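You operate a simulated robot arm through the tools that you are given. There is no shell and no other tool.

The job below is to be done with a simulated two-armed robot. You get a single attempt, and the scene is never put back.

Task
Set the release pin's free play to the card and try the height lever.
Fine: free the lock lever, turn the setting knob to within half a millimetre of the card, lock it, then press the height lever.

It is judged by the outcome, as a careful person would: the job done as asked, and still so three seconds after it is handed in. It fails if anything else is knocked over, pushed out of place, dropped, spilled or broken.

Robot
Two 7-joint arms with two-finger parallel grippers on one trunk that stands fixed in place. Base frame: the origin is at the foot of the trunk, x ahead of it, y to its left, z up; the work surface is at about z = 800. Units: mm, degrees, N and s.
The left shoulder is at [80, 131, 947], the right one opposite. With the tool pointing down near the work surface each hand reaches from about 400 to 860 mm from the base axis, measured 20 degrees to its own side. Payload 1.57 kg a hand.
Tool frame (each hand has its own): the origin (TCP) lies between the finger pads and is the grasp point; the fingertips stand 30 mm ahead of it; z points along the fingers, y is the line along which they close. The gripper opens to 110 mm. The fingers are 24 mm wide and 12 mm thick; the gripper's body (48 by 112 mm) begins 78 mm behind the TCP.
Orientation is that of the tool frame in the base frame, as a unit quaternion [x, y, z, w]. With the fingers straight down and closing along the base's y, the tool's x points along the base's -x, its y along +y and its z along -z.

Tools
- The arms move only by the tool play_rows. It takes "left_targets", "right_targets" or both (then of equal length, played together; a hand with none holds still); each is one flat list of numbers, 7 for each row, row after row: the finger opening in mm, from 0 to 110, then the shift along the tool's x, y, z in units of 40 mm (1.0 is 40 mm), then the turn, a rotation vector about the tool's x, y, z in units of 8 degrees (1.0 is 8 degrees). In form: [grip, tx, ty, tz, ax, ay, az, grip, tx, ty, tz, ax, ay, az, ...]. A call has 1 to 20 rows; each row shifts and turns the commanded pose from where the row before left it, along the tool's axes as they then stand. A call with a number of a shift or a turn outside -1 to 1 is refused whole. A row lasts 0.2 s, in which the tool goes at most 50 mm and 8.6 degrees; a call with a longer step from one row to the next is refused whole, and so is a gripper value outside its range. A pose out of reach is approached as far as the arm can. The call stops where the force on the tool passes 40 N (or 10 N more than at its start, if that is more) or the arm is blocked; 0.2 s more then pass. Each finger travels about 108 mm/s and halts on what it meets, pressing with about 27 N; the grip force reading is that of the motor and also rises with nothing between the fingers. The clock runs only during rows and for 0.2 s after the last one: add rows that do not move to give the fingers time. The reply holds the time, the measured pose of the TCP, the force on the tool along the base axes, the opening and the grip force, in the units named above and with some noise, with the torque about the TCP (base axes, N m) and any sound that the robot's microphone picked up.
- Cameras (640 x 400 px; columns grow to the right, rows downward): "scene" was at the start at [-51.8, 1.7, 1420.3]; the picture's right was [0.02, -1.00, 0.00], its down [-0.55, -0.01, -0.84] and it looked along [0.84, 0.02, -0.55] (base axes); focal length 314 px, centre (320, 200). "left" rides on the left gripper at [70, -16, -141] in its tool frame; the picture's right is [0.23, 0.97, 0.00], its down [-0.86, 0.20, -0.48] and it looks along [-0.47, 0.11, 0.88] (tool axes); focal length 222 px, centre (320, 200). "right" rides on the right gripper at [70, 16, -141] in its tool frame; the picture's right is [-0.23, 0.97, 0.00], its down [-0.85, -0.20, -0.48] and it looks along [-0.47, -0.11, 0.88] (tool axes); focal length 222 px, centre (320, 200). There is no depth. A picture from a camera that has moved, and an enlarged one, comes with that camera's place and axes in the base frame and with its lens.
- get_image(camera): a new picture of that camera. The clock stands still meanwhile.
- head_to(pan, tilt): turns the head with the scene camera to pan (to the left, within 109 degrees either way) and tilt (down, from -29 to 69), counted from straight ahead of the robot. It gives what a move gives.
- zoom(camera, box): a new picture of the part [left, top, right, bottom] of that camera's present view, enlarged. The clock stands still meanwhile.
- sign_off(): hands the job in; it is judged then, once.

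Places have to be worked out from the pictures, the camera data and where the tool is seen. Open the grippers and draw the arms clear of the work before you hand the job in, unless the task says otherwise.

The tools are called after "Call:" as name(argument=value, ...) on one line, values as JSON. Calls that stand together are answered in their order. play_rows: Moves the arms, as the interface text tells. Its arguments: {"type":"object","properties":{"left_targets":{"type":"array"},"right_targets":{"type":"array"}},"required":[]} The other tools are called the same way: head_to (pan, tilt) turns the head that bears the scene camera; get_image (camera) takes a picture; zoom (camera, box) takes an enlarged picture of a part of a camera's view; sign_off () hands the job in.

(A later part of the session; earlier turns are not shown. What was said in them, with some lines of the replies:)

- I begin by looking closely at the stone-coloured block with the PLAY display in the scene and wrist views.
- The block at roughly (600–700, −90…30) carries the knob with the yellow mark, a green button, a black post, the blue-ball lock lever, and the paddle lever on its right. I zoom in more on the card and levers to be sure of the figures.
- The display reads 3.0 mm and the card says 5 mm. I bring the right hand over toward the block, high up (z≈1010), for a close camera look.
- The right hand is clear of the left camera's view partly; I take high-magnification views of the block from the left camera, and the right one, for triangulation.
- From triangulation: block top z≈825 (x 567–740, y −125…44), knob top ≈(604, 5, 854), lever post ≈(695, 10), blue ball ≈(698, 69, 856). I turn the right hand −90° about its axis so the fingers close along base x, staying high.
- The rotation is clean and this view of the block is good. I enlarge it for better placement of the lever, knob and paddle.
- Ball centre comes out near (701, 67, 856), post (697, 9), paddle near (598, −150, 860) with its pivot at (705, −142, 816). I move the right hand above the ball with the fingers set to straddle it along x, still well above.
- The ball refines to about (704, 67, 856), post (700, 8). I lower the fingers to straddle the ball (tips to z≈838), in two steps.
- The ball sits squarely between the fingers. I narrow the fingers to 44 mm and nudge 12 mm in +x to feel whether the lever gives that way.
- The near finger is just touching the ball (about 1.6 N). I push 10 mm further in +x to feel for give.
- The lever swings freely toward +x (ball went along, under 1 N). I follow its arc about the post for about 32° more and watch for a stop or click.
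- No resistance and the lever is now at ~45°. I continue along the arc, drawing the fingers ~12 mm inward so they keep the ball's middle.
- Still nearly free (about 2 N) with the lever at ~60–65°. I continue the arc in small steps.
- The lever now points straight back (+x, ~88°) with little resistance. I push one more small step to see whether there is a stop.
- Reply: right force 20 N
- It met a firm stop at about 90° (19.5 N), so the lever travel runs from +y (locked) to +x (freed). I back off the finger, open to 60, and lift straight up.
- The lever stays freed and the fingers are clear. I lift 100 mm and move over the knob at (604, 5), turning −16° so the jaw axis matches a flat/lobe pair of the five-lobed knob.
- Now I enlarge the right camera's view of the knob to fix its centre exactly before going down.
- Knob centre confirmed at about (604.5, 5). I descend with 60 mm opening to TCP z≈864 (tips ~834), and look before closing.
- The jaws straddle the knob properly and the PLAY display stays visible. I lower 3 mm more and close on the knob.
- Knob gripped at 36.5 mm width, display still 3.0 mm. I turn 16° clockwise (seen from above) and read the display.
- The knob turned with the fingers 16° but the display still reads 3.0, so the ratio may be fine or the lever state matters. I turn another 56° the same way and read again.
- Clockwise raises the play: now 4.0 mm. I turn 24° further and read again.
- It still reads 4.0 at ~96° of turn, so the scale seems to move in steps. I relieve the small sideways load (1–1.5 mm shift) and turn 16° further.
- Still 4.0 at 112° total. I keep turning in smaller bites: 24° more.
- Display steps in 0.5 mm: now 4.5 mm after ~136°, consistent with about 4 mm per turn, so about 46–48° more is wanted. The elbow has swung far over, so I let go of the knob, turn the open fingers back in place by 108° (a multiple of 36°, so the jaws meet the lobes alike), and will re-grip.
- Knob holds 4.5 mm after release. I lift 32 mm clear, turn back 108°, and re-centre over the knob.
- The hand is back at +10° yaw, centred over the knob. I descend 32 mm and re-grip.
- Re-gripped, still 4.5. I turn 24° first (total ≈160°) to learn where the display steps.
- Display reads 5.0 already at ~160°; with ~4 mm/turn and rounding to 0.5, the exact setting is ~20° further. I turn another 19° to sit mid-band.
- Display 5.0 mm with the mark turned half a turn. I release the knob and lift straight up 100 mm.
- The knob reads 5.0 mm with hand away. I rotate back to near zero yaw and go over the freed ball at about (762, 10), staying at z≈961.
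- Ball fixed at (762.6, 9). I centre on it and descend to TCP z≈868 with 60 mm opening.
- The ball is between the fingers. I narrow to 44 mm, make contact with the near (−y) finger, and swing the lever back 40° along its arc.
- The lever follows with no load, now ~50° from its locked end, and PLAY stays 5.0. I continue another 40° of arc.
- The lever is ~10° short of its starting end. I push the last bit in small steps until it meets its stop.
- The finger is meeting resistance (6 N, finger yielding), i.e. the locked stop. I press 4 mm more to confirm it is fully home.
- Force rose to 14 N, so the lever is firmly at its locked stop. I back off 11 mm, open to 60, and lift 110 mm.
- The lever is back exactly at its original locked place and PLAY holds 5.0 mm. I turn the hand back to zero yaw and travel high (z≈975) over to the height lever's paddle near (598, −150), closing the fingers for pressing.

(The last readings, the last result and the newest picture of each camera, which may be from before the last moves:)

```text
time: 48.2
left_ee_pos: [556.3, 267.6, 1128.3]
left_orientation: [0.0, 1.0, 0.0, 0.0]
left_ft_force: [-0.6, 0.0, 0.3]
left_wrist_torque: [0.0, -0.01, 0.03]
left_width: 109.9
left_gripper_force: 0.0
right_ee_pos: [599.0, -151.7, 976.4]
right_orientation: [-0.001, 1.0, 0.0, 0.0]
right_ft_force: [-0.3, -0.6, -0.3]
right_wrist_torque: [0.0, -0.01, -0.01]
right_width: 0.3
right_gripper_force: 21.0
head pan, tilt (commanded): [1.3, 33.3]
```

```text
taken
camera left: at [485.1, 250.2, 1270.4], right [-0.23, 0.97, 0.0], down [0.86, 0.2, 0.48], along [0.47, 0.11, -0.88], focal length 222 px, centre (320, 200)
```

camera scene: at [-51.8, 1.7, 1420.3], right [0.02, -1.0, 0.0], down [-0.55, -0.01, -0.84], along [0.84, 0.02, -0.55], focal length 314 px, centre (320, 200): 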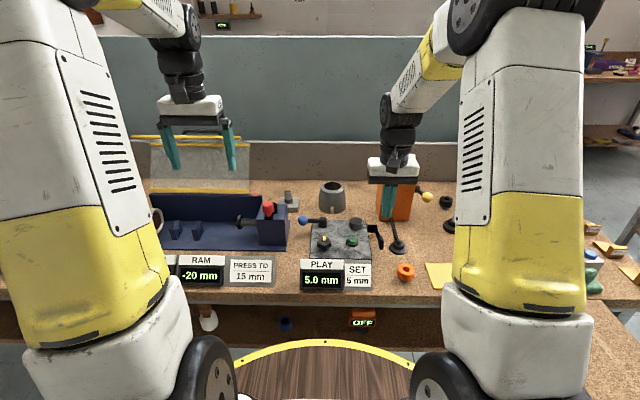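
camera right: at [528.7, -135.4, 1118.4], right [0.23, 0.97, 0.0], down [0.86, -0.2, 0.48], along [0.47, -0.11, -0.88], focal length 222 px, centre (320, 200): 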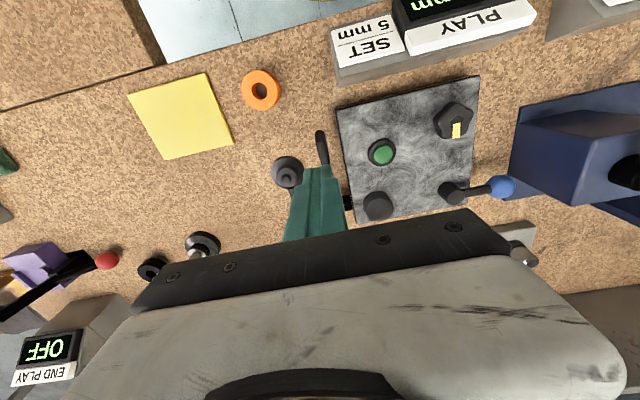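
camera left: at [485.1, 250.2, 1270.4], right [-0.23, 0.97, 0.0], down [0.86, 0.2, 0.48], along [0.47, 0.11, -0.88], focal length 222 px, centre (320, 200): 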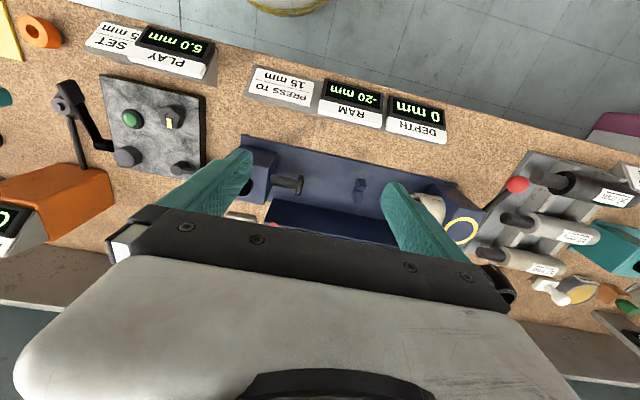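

I zoom on the paddle from all three cameras to fix its exact place and height.

Call:
zoom(camera="right", box=[260, 110, 380, 220])

Call:
zoom(camera="scene", box=[340, 200, 420, 280])

Call:
zoom(camera="left", box=[40, 60, 140, 180])

```text
3.64 times, centred on (320, 165) of right
camera zoom: at [528.7, -135.4, 1118.4], right [0.23, 0.97, 0.0], down [0.86, -0.2, 0.48], along [0.47, -0.11, -0.88], focal length 808 px, centre (320, 327)
```

zoom: 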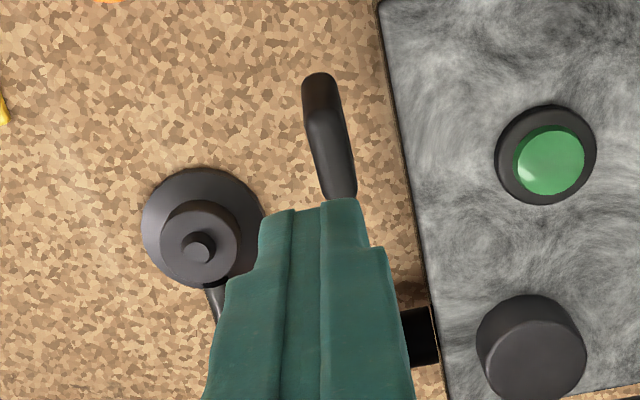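

```text
5.00 times, centred on (380, 240) of scene
camera zoom: at [-51.8, 1.7, 1420.3], right [0.02, -1.0, 0.0], down [-0.55, -0.01, -0.84], along [0.84, 0.02, -0.55], focal length 1571 px, centre (20, 0)
```

zoom: 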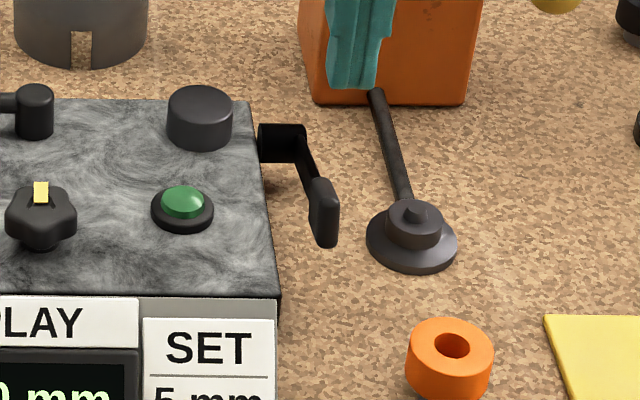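

```text
3.33 times, centred on (90, 120) of left
camera zoom: at [485.1, 250.2, 1270.4], right [-0.23, 0.97, 0.0], down [0.86, 0.2, 0.48], along [0.47, 0.11, -0.88], focal length 740 px, centre (1087, 467)
```

zoom: 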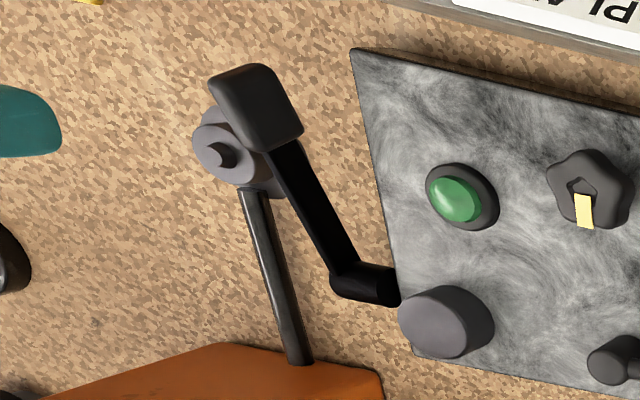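

Paddle comes out as a narrow plate at x≈580–615, y≈−148, top rising toward the robot to z≈875 with its pivot at (705, −142, 816). I centre the closed fingertips at (595, −148) and descend to tips ≈ z 887, then check.

Call:
play_rows(right_targets=[0, 0.1, 0.09, 0.5, 0, 0, 0, 0, 0, 0, 0.5, 0, 0, 0, 0, 0, 0, 0.48, 0, 0, 0, 0, 0, 0, 0, 0, 0, 0])

Call:
zoom(camera="right", box=[260, 110, 380, 220])

Call:
zoom(camera="scene", box=[340, 200, 420, 280])

Call:
zoom(camera="left", box=[30, 50, 140, 180])

```text
time: 49.2
left_ee_pos: [556.4, 266.5, 1129.1]
left_orientation: [0.0, 1.0, 0.001, 0.0]
left_ft_force: [-0.6, -0.1, 0.6]
left_wrist_torque: [-0.03, 0.0, 0.0]
left_width: 110.1
left_gripper_force: 0.0
right_ee_pos: [594.2, -147.8, 918.8]
right_orientation: [0.0, 1.0, 0.0, 0.0]
right_ft_force: [-0.4, 1.0, 0.9]
right_wrist_torque: [0.0, 0.0, 0.0]
right_width: 0.0
right_gripper_force: 21.1
head pan, tilt (commanded): [1.3, 33.3]
```

```text
3.64 times, centred on (320, 165) of right
camera zoom: at [524.6, -132.1, 1059.7], right [0.23, 0.97, 0.0], down [0.86, -0.2, 0.48], along [0.47, -0.11, -0.88], focal length 808 px, centre (320, 327)
```

zoom: 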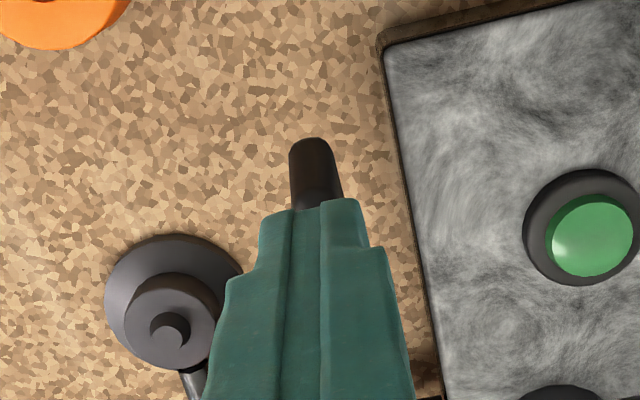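

```text
5.00 times, centred on (380, 240) of scene
camera zoom: at [-51.8, 1.7, 1420.3], right [0.02, -1.0, 0.0], down [-0.55, -0.01, -0.84], along [0.84, 0.02, -0.55], focal length 1571 px, centre (20, 0)
```

zoom: 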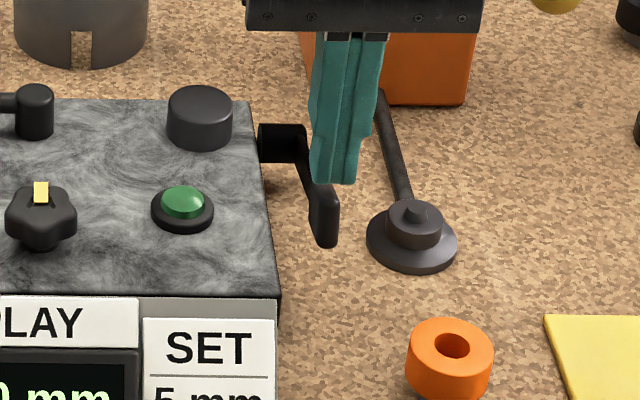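

```text
3.08 times, centred on (85, 115) of left
camera zoom: at [485.1, 250.2, 1270.4], right [-0.23, 0.97, 0.0], down [0.86, 0.2, 0.48], along [0.47, 0.11, -0.88], focal length 684 px, centre (1043, 462)
```

zoom: 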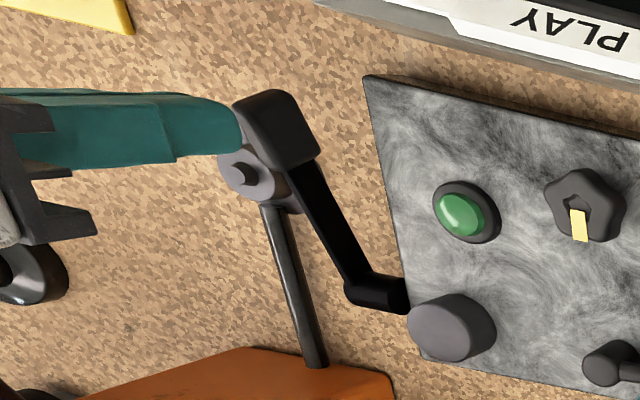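

The tips are just above the paddle, in line with it. I press down 16 mm in small steps and read the force.

Call:
play_rows(right_targets=[0, 0, 0.05, 0.1, 0, 0, 0, 0, 0, 0, 0.1, 0, 0, 0, 0, 0, 0, 0.1, 0, 0, 0, 0, 0, 0, 0.1, 0, 0, 0])

Call:
zoom(camera="scene", box=[300, 200, 420, 300])

Call:
zoom(camera="left", box=[30, 50, 140, 180])

```text
time: 50.2
left_ee_pos: [556.0, 266.6, 1128.7]
left_orientation: [0.0, 1.0, 0.001, 0.001]
left_ft_force: [0.3, 0.2, -0.2]
left_wrist_torque: [-0.01, 0.02, -0.02]
left_width: 109.9
left_gripper_force: 0.0
right_ee_pos: [593.9, -146.2, 901.4]
right_orientation: [-0.001, 1.0, 0.0, 0.0]
right_ft_force: [-4.1, 0.1, 5.7]
right_wrist_torque: [0.01, 0.2, -0.04]
right_width: 0.0
right_gripper_force: 21.5
head pan, tilt (commanded): [1.3, 33.3]
```

```text
4.00 times, centred on (360, 250) of scene
camera zoom: at [-52.2, 1.8, 1420.3], right [0.02, -1.0, 0.0], down [-0.55, -0.01, -0.84], along [0.84, 0.02, -0.55], focal length 1257 px, centre (160, 0)
```

zoom: 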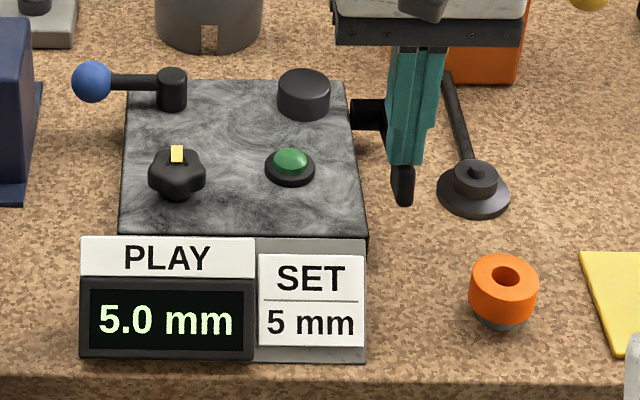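

```text
3.08 times, centred on (85, 115) of left
camera zoom: at [484.7, 250.2, 1270.5], right [-0.23, 0.97, 0.0], down [0.85, 0.2, 0.48], along [0.47, 0.11, -0.88], focal length 684 px, centre (1043, 462)
```

zoom: 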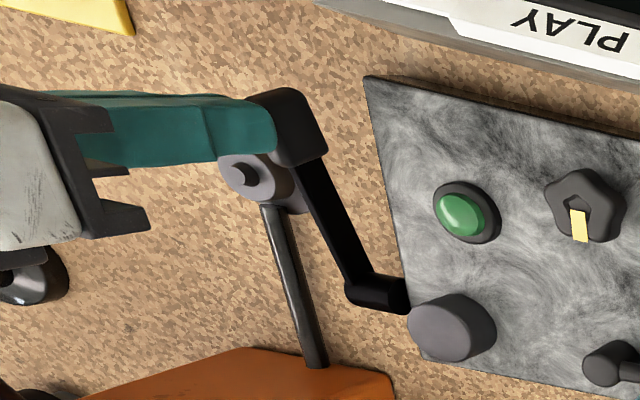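

Contact made (about 6 N at tips z≈871) and the paddle begins to move. I press on another 16 mm.

Call:
play_rows(right_targets=[0, 0, 0, 0.1, 0, 0, 0, 0, 0, 0, 0.1, 0, 0, 0, 0, 0, 0, 0.1, 0, 0, 0, 0, 0, 0, 0.1, 0, 0, 0])

Call:
zoom(camera="scene", box=[300, 200, 420, 300])

Call:
zoom(camera="left", box=[30, 50, 140, 180])

```text
time: 51.2
left_ee_pos: [555.3, 268.6, 1128.0]
left_orientation: [0.0, 1.0, 0.001, 0.0]
left_ft_force: [-0.9, 0.5, 0.9]
left_wrist_torque: [-0.03, -0.04, 0.01]
left_width: 110.1
left_gripper_force: 0.1
right_ee_pos: [595.5, -145.1, 886.2]
right_orientation: [0.0, 1.0, 0.0, 0.001]
right_ft_force: [-1.7, -0.1, 4.1]
right_wrist_torque: [0.0, 0.12, -0.04]
right_width: 0.0
right_gripper_force: 21.9
head pan, tilt (commanded): [1.3, 33.3]
```

```text
4.00 times, centred on (360, 250) of scene
camera zoom: at [-52.0, 1.7, 1420.3], right [0.02, -1.0, 0.0], down [-0.55, -0.01, -0.84], along [0.84, 0.02, -0.55], focal length 1257 px, centre (160, 0)
```

zoom: 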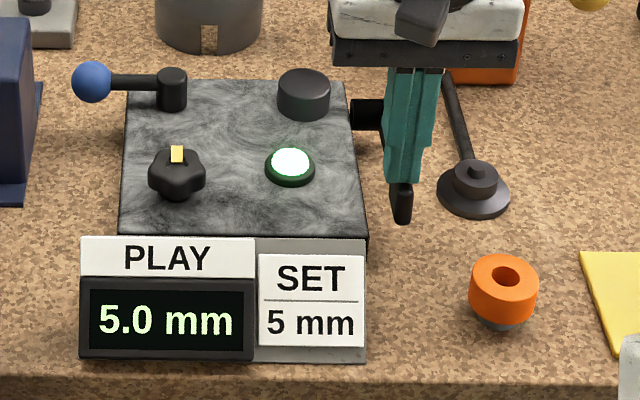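

```text
3.08 times, centred on (85, 115) of left
camera zoom: at [484.9, 250.2, 1270.4], right [-0.23, 0.97, 0.0], down [0.86, 0.2, 0.48], along [0.47, 0.11, -0.88], focal length 684 px, centre (1043, 462)
```

zoom: 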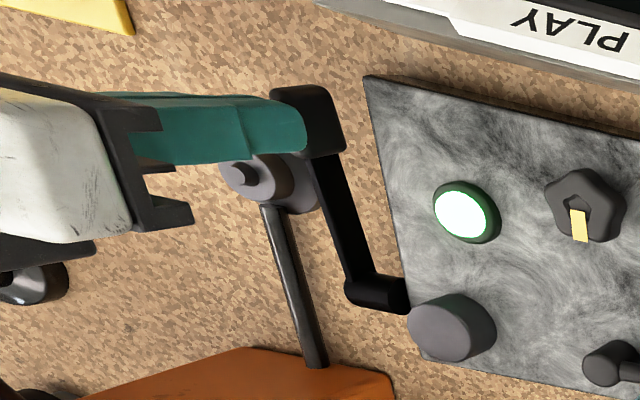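

The green lamp came on as the lever went down, with PLAY holding 5.0 mm. I press a further 8 mm to give it a full stroke, and hold briefly.

Call:
play_rows(right_targets=[0, 0, 0, 0.1, 0, 0, 0, 0, 0, 0, 0.1, 0, 0, 0, 0, 0, 0, 0, 0, 0, 0, 0, 0, 0, 0, 0, 0, 0])

Call:
zoom(camera="scene", box=[300, 200, 420, 300])

```text
time: 52.2
left_ee_pos: [555.8, 266.0, 1128.0]
left_orientation: [0.0, 1.0, 0.0, 0.0]
left_ft_force: [-0.3, -0.2, 0.0]
left_wrist_torque: [-0.02, -0.02, -0.01]
left_width: 109.9
left_gripper_force: 0.2
right_ee_pos: [594.7, -144.7, 877.6]
right_orientation: [-0.001, 1.0, 0.001, 0.0]
right_ft_force: [-3.3, 0.7, 5.0]
right_wrist_torque: [0.03, 0.11, -0.02]
right_width: 0.0
right_gripper_force: 21.6
head pan, tilt (commanded): [1.3, 33.3]
```

```text
4.00 times, centred on (360, 250) of scene
camera zoom: at [-52.0, 1.8, 1420.3], right [0.02, -1.0, 0.0], down [-0.55, -0.01, -0.84], along [0.84, 0.02, -0.55], focal length 1257 px, centre (160, 0)
```

zoom: 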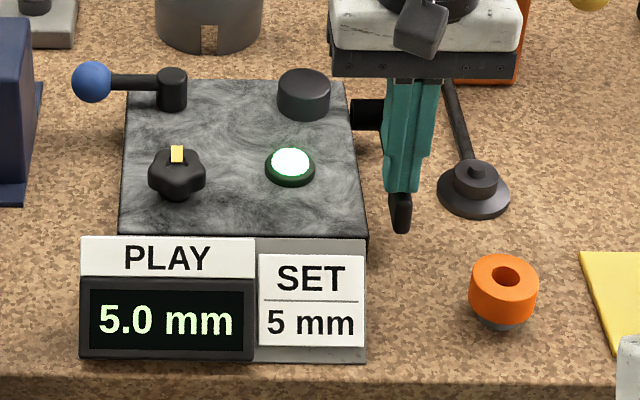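

Lamp stays lit and the force is only ~5 N. I press 10 mm further to make sure the stroke is full, watching for the stop.

Call:
play_rows(right_targets=[0, 0, 0, 0.08, 0, 0, 0, 0, 0, 0, 0.08, 0, 0, 0, 0, 0, 0, 0.08, 0, 0, 0, 0, 0, 0, 0, 0, 0, 0])

Call:
zoom(camera="scene", box=[300, 200, 420, 300])

Call:
zoom(camera="left", box=[30, 50, 140, 180])

```text
time: 53.2
left_ee_pos: [555.9, 267.6, 1128.5]
left_orientation: [0.0, 1.0, 0.0, -0.001]
left_ft_force: [-1.1, 0.8, 0.2]
left_wrist_torque: [0.0, -0.01, 0.02]
left_width: 109.7
left_gripper_force: 0.0
right_ee_pos: [594.0, -146.4, 867.3]
right_orientation: [-0.001, 1.0, 0.0, 0.001]
right_ft_force: [-2.9, 0.2, 7.3]
right_wrist_torque: [0.02, 0.04, 0.02]
right_width: 0.2
right_gripper_force: 20.7
head pan, tilt (commanded): [1.3, 33.3]
```

```text
4.00 times, centred on (360, 250) of scene
camera zoom: at [-52.1, 1.8, 1420.3], right [0.02, -1.0, 0.0], down [-0.55, -0.01, -0.84], along [0.84, 0.02, -0.55], focal length 1257 px, centre (160, 0)
```

zoom: 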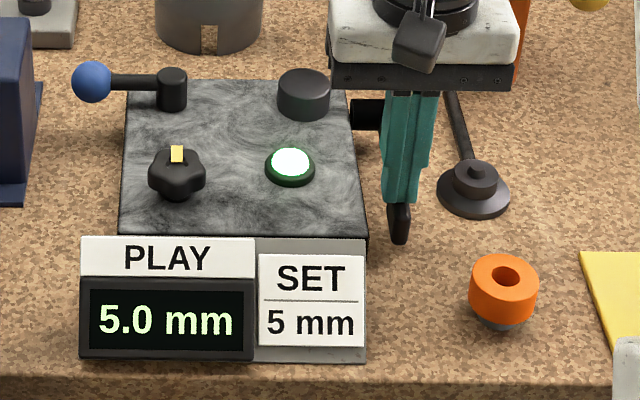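

```text
3.08 times, centred on (85, 115) of left
camera zoom: at [484.8, 250.2, 1270.5], right [-0.23, 0.97, 0.0], down [0.85, 0.2, 0.48], along [0.47, 0.11, -0.88], focal length 684 px, centre (1043, 462)
```

zoom: 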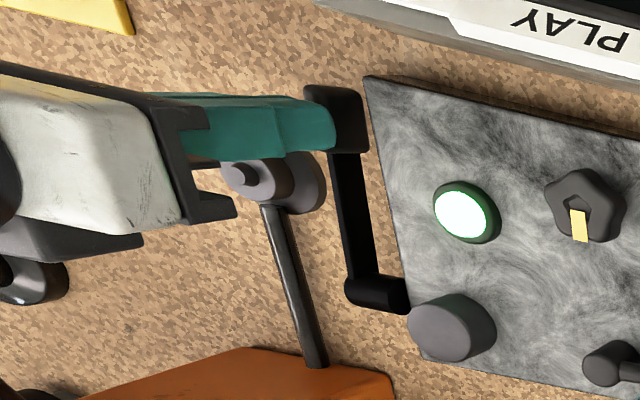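

The lever has gone down a full stroke with the lamp on. I now lift off slowly and rise 110 mm.

Call:
play_rows(right_targets=[0, 0, 0, -0.2, 0, 0, 0, 0, 0, 0, -0.3, 0, 0, 0, 0, 0, 0, -0.4, 0, 0, 0, 0, 0, 0, -0.6, 0, 0, 0, 0, 0, 0, -0.7, 0, 0, 0, 0, 0, 0, -0.7, 0, 0, 0, 0, 0, 0, 0, 0, 0, 0])

Call:
zoom(camera="scene", box=[270, 190, 430, 300])

Call:
zoom(camera="left", box=[30, 20, 250, 190])

```text
time: 54.8
left_ee_pos: [556.2, 267.9, 1128.0]
left_orientation: [-0.001, 1.0, 0.001, 0.0]
left_ft_force: [-0.1, 1.1, 0.4]
left_wrist_torque: [-0.04, 0.01, 0.0]
left_width: 109.8
left_gripper_force: 0.1
right_ee_pos: [594.1, -145.4, 984.5]
right_orientation: [-0.002, 1.0, -0.001, 0.0]
right_ft_force: [-1.0, 0.2, -0.3]
right_wrist_torque: [0.01, -0.02, 0.01]
right_width: 0.0
right_gripper_force: 21.2
head pan, tilt (commanded): [1.3, 33.3]
```

```text
3.64 times, centred on (350, 245) of scene
camera zoom: at [-51.8, 1.7, 1420.3], right [0.02, -1.0, 0.0], down [-0.55, -0.01, -0.84], along [0.84, 0.02, -0.55], focal length 1143 px, centre (211, 36)
```

zoom: 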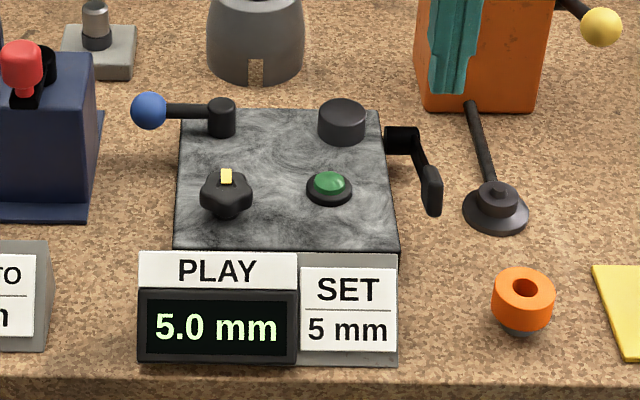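

```text
2.35 times, centred on (140, 105) of left
camera zoom: at [485.1, 250.2, 1270.4], right [-0.23, 0.97, 0.0], down [0.86, 0.2, 0.48], along [0.47, 0.11, -0.88], focal length 523 px, centre (744, 424)
```

zoom: 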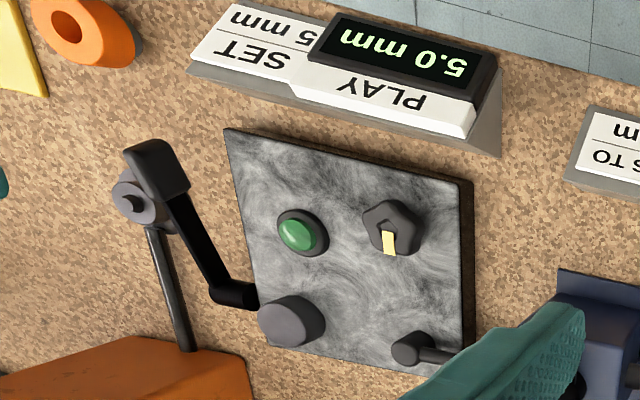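

The lever sprang back, lamp off, lock lever home, PLAY 5.0 mm. I open the gripper and draw the right arm back to its starting area.

Call:
play_rows(right_targets=[0, 0, 0, -0.6, 0, 0, 0, 20, -0.115, -0.67, -0.5, 0, 0, 0, 40, -0.115, -0.67, -0.5, 0, 0, 0, 60, -0.115, -0.67, -0.5, 0, 0, 0, 80, -0.115, -0.67, -0.5, 0, 0, 0, 100, -0.115, -0.67, -0.4, 0, 0, 0, 110, 0, 0, 0, 0, 0, 0, 110, 0, 0, 0, 0, 0, 0])

Call:
get_image(camera="scene")

Call:
zoom(camera="scene", box=[270, 190, 430, 300])

Call:
get_image(camera="right")

```text
time: 56.6
left_ee_pos: [555.0, 267.9, 1128.1]
left_orientation: [0.0, 1.0, 0.0, 0.001]
left_ft_force: [-0.1, 0.0, 0.6]
left_wrist_torque: [-0.01, 0.0, 0.0]
left_width: 109.9
left_gripper_force: 0.0
right_ee_pos: [618.4, -279.0, 1105.1]
right_orientation: [0.0, 1.0, 0.0, 0.0]
right_ft_force: [0.6, 0.4, 0.0]
right_wrist_torque: [-0.02, -0.01, 0.0]
right_width: 110.0
right_gripper_force: 0.0
head pan, tilt (commanded): [1.3, 33.3]
```

```text
taken
camera scene: at [-51.8, 1.7, 1420.3], right [0.02, -1.0, 0.0], down [-0.55, -0.01, -0.84], along [0.84, 0.02, -0.55], focal length 314 px, centre (320, 200)
```

scene: 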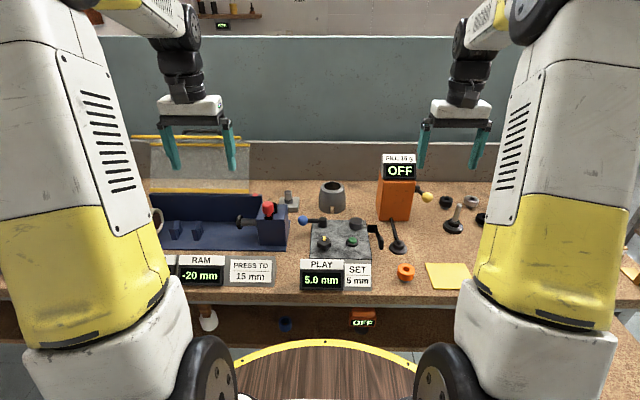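

```text
3.64 times, centred on (350, 245) of scene
camera zoom: at [-51.8, 1.7, 1420.3], right [0.02, -1.0, 0.0], down [-0.55, -0.01, -0.84], along [0.84, 0.02, -0.55], focal length 1143 px, centre (211, 36)
```

zoom: 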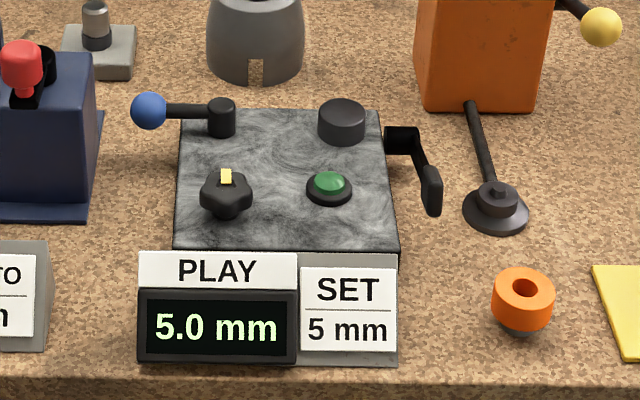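

```text
taken
camera right: at [548.6, -264.2, 1246.8], right [0.23, 0.97, 0.0], down [0.86, -0.2, 0.48], along [0.47, -0.11, -0.88], focal length 222 px, centre (320, 200)
```

right: 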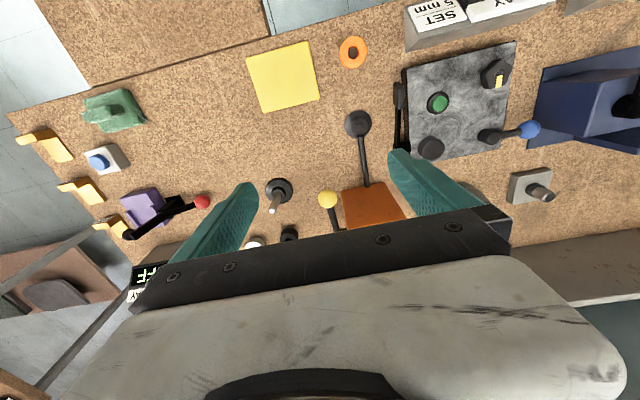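

Both arms are clear with grippers open. PLAY reads 5.0 mm against the 5 mm card, the lock lever is back at its locked stop, the height lever was pressed (lamp lit) and sprang back, and nothing else has moved, so I hand the job in.

Call:
sign_off()

```text
The job is handed in.
```

The release pin's free play is set: the PLAY display reads 5.0 mm, matching the 5 mm on the card. It started at 3.0 mm.

- **Lock lever:** I swung it back about 90° to its stop to free it. After setting the knob I returned it to its starting end, pressing until it met the stop. The reading stayed at 5.0 mm.
- **Setting knob:** I turned it about half a turn clockwise. The display moves in 0.5 mm steps. It first showed 5.0 mm about 20° earlier, so I carried on to sit near the middle of that step.
- **Height lever:** I pressed it well down without reaching its stop. The green lamp lit as it went down, and the lever sprang back when I let go.

In the final pictures nothing else had moved. I opened both grippers and drew the arms clear before handing the job in.
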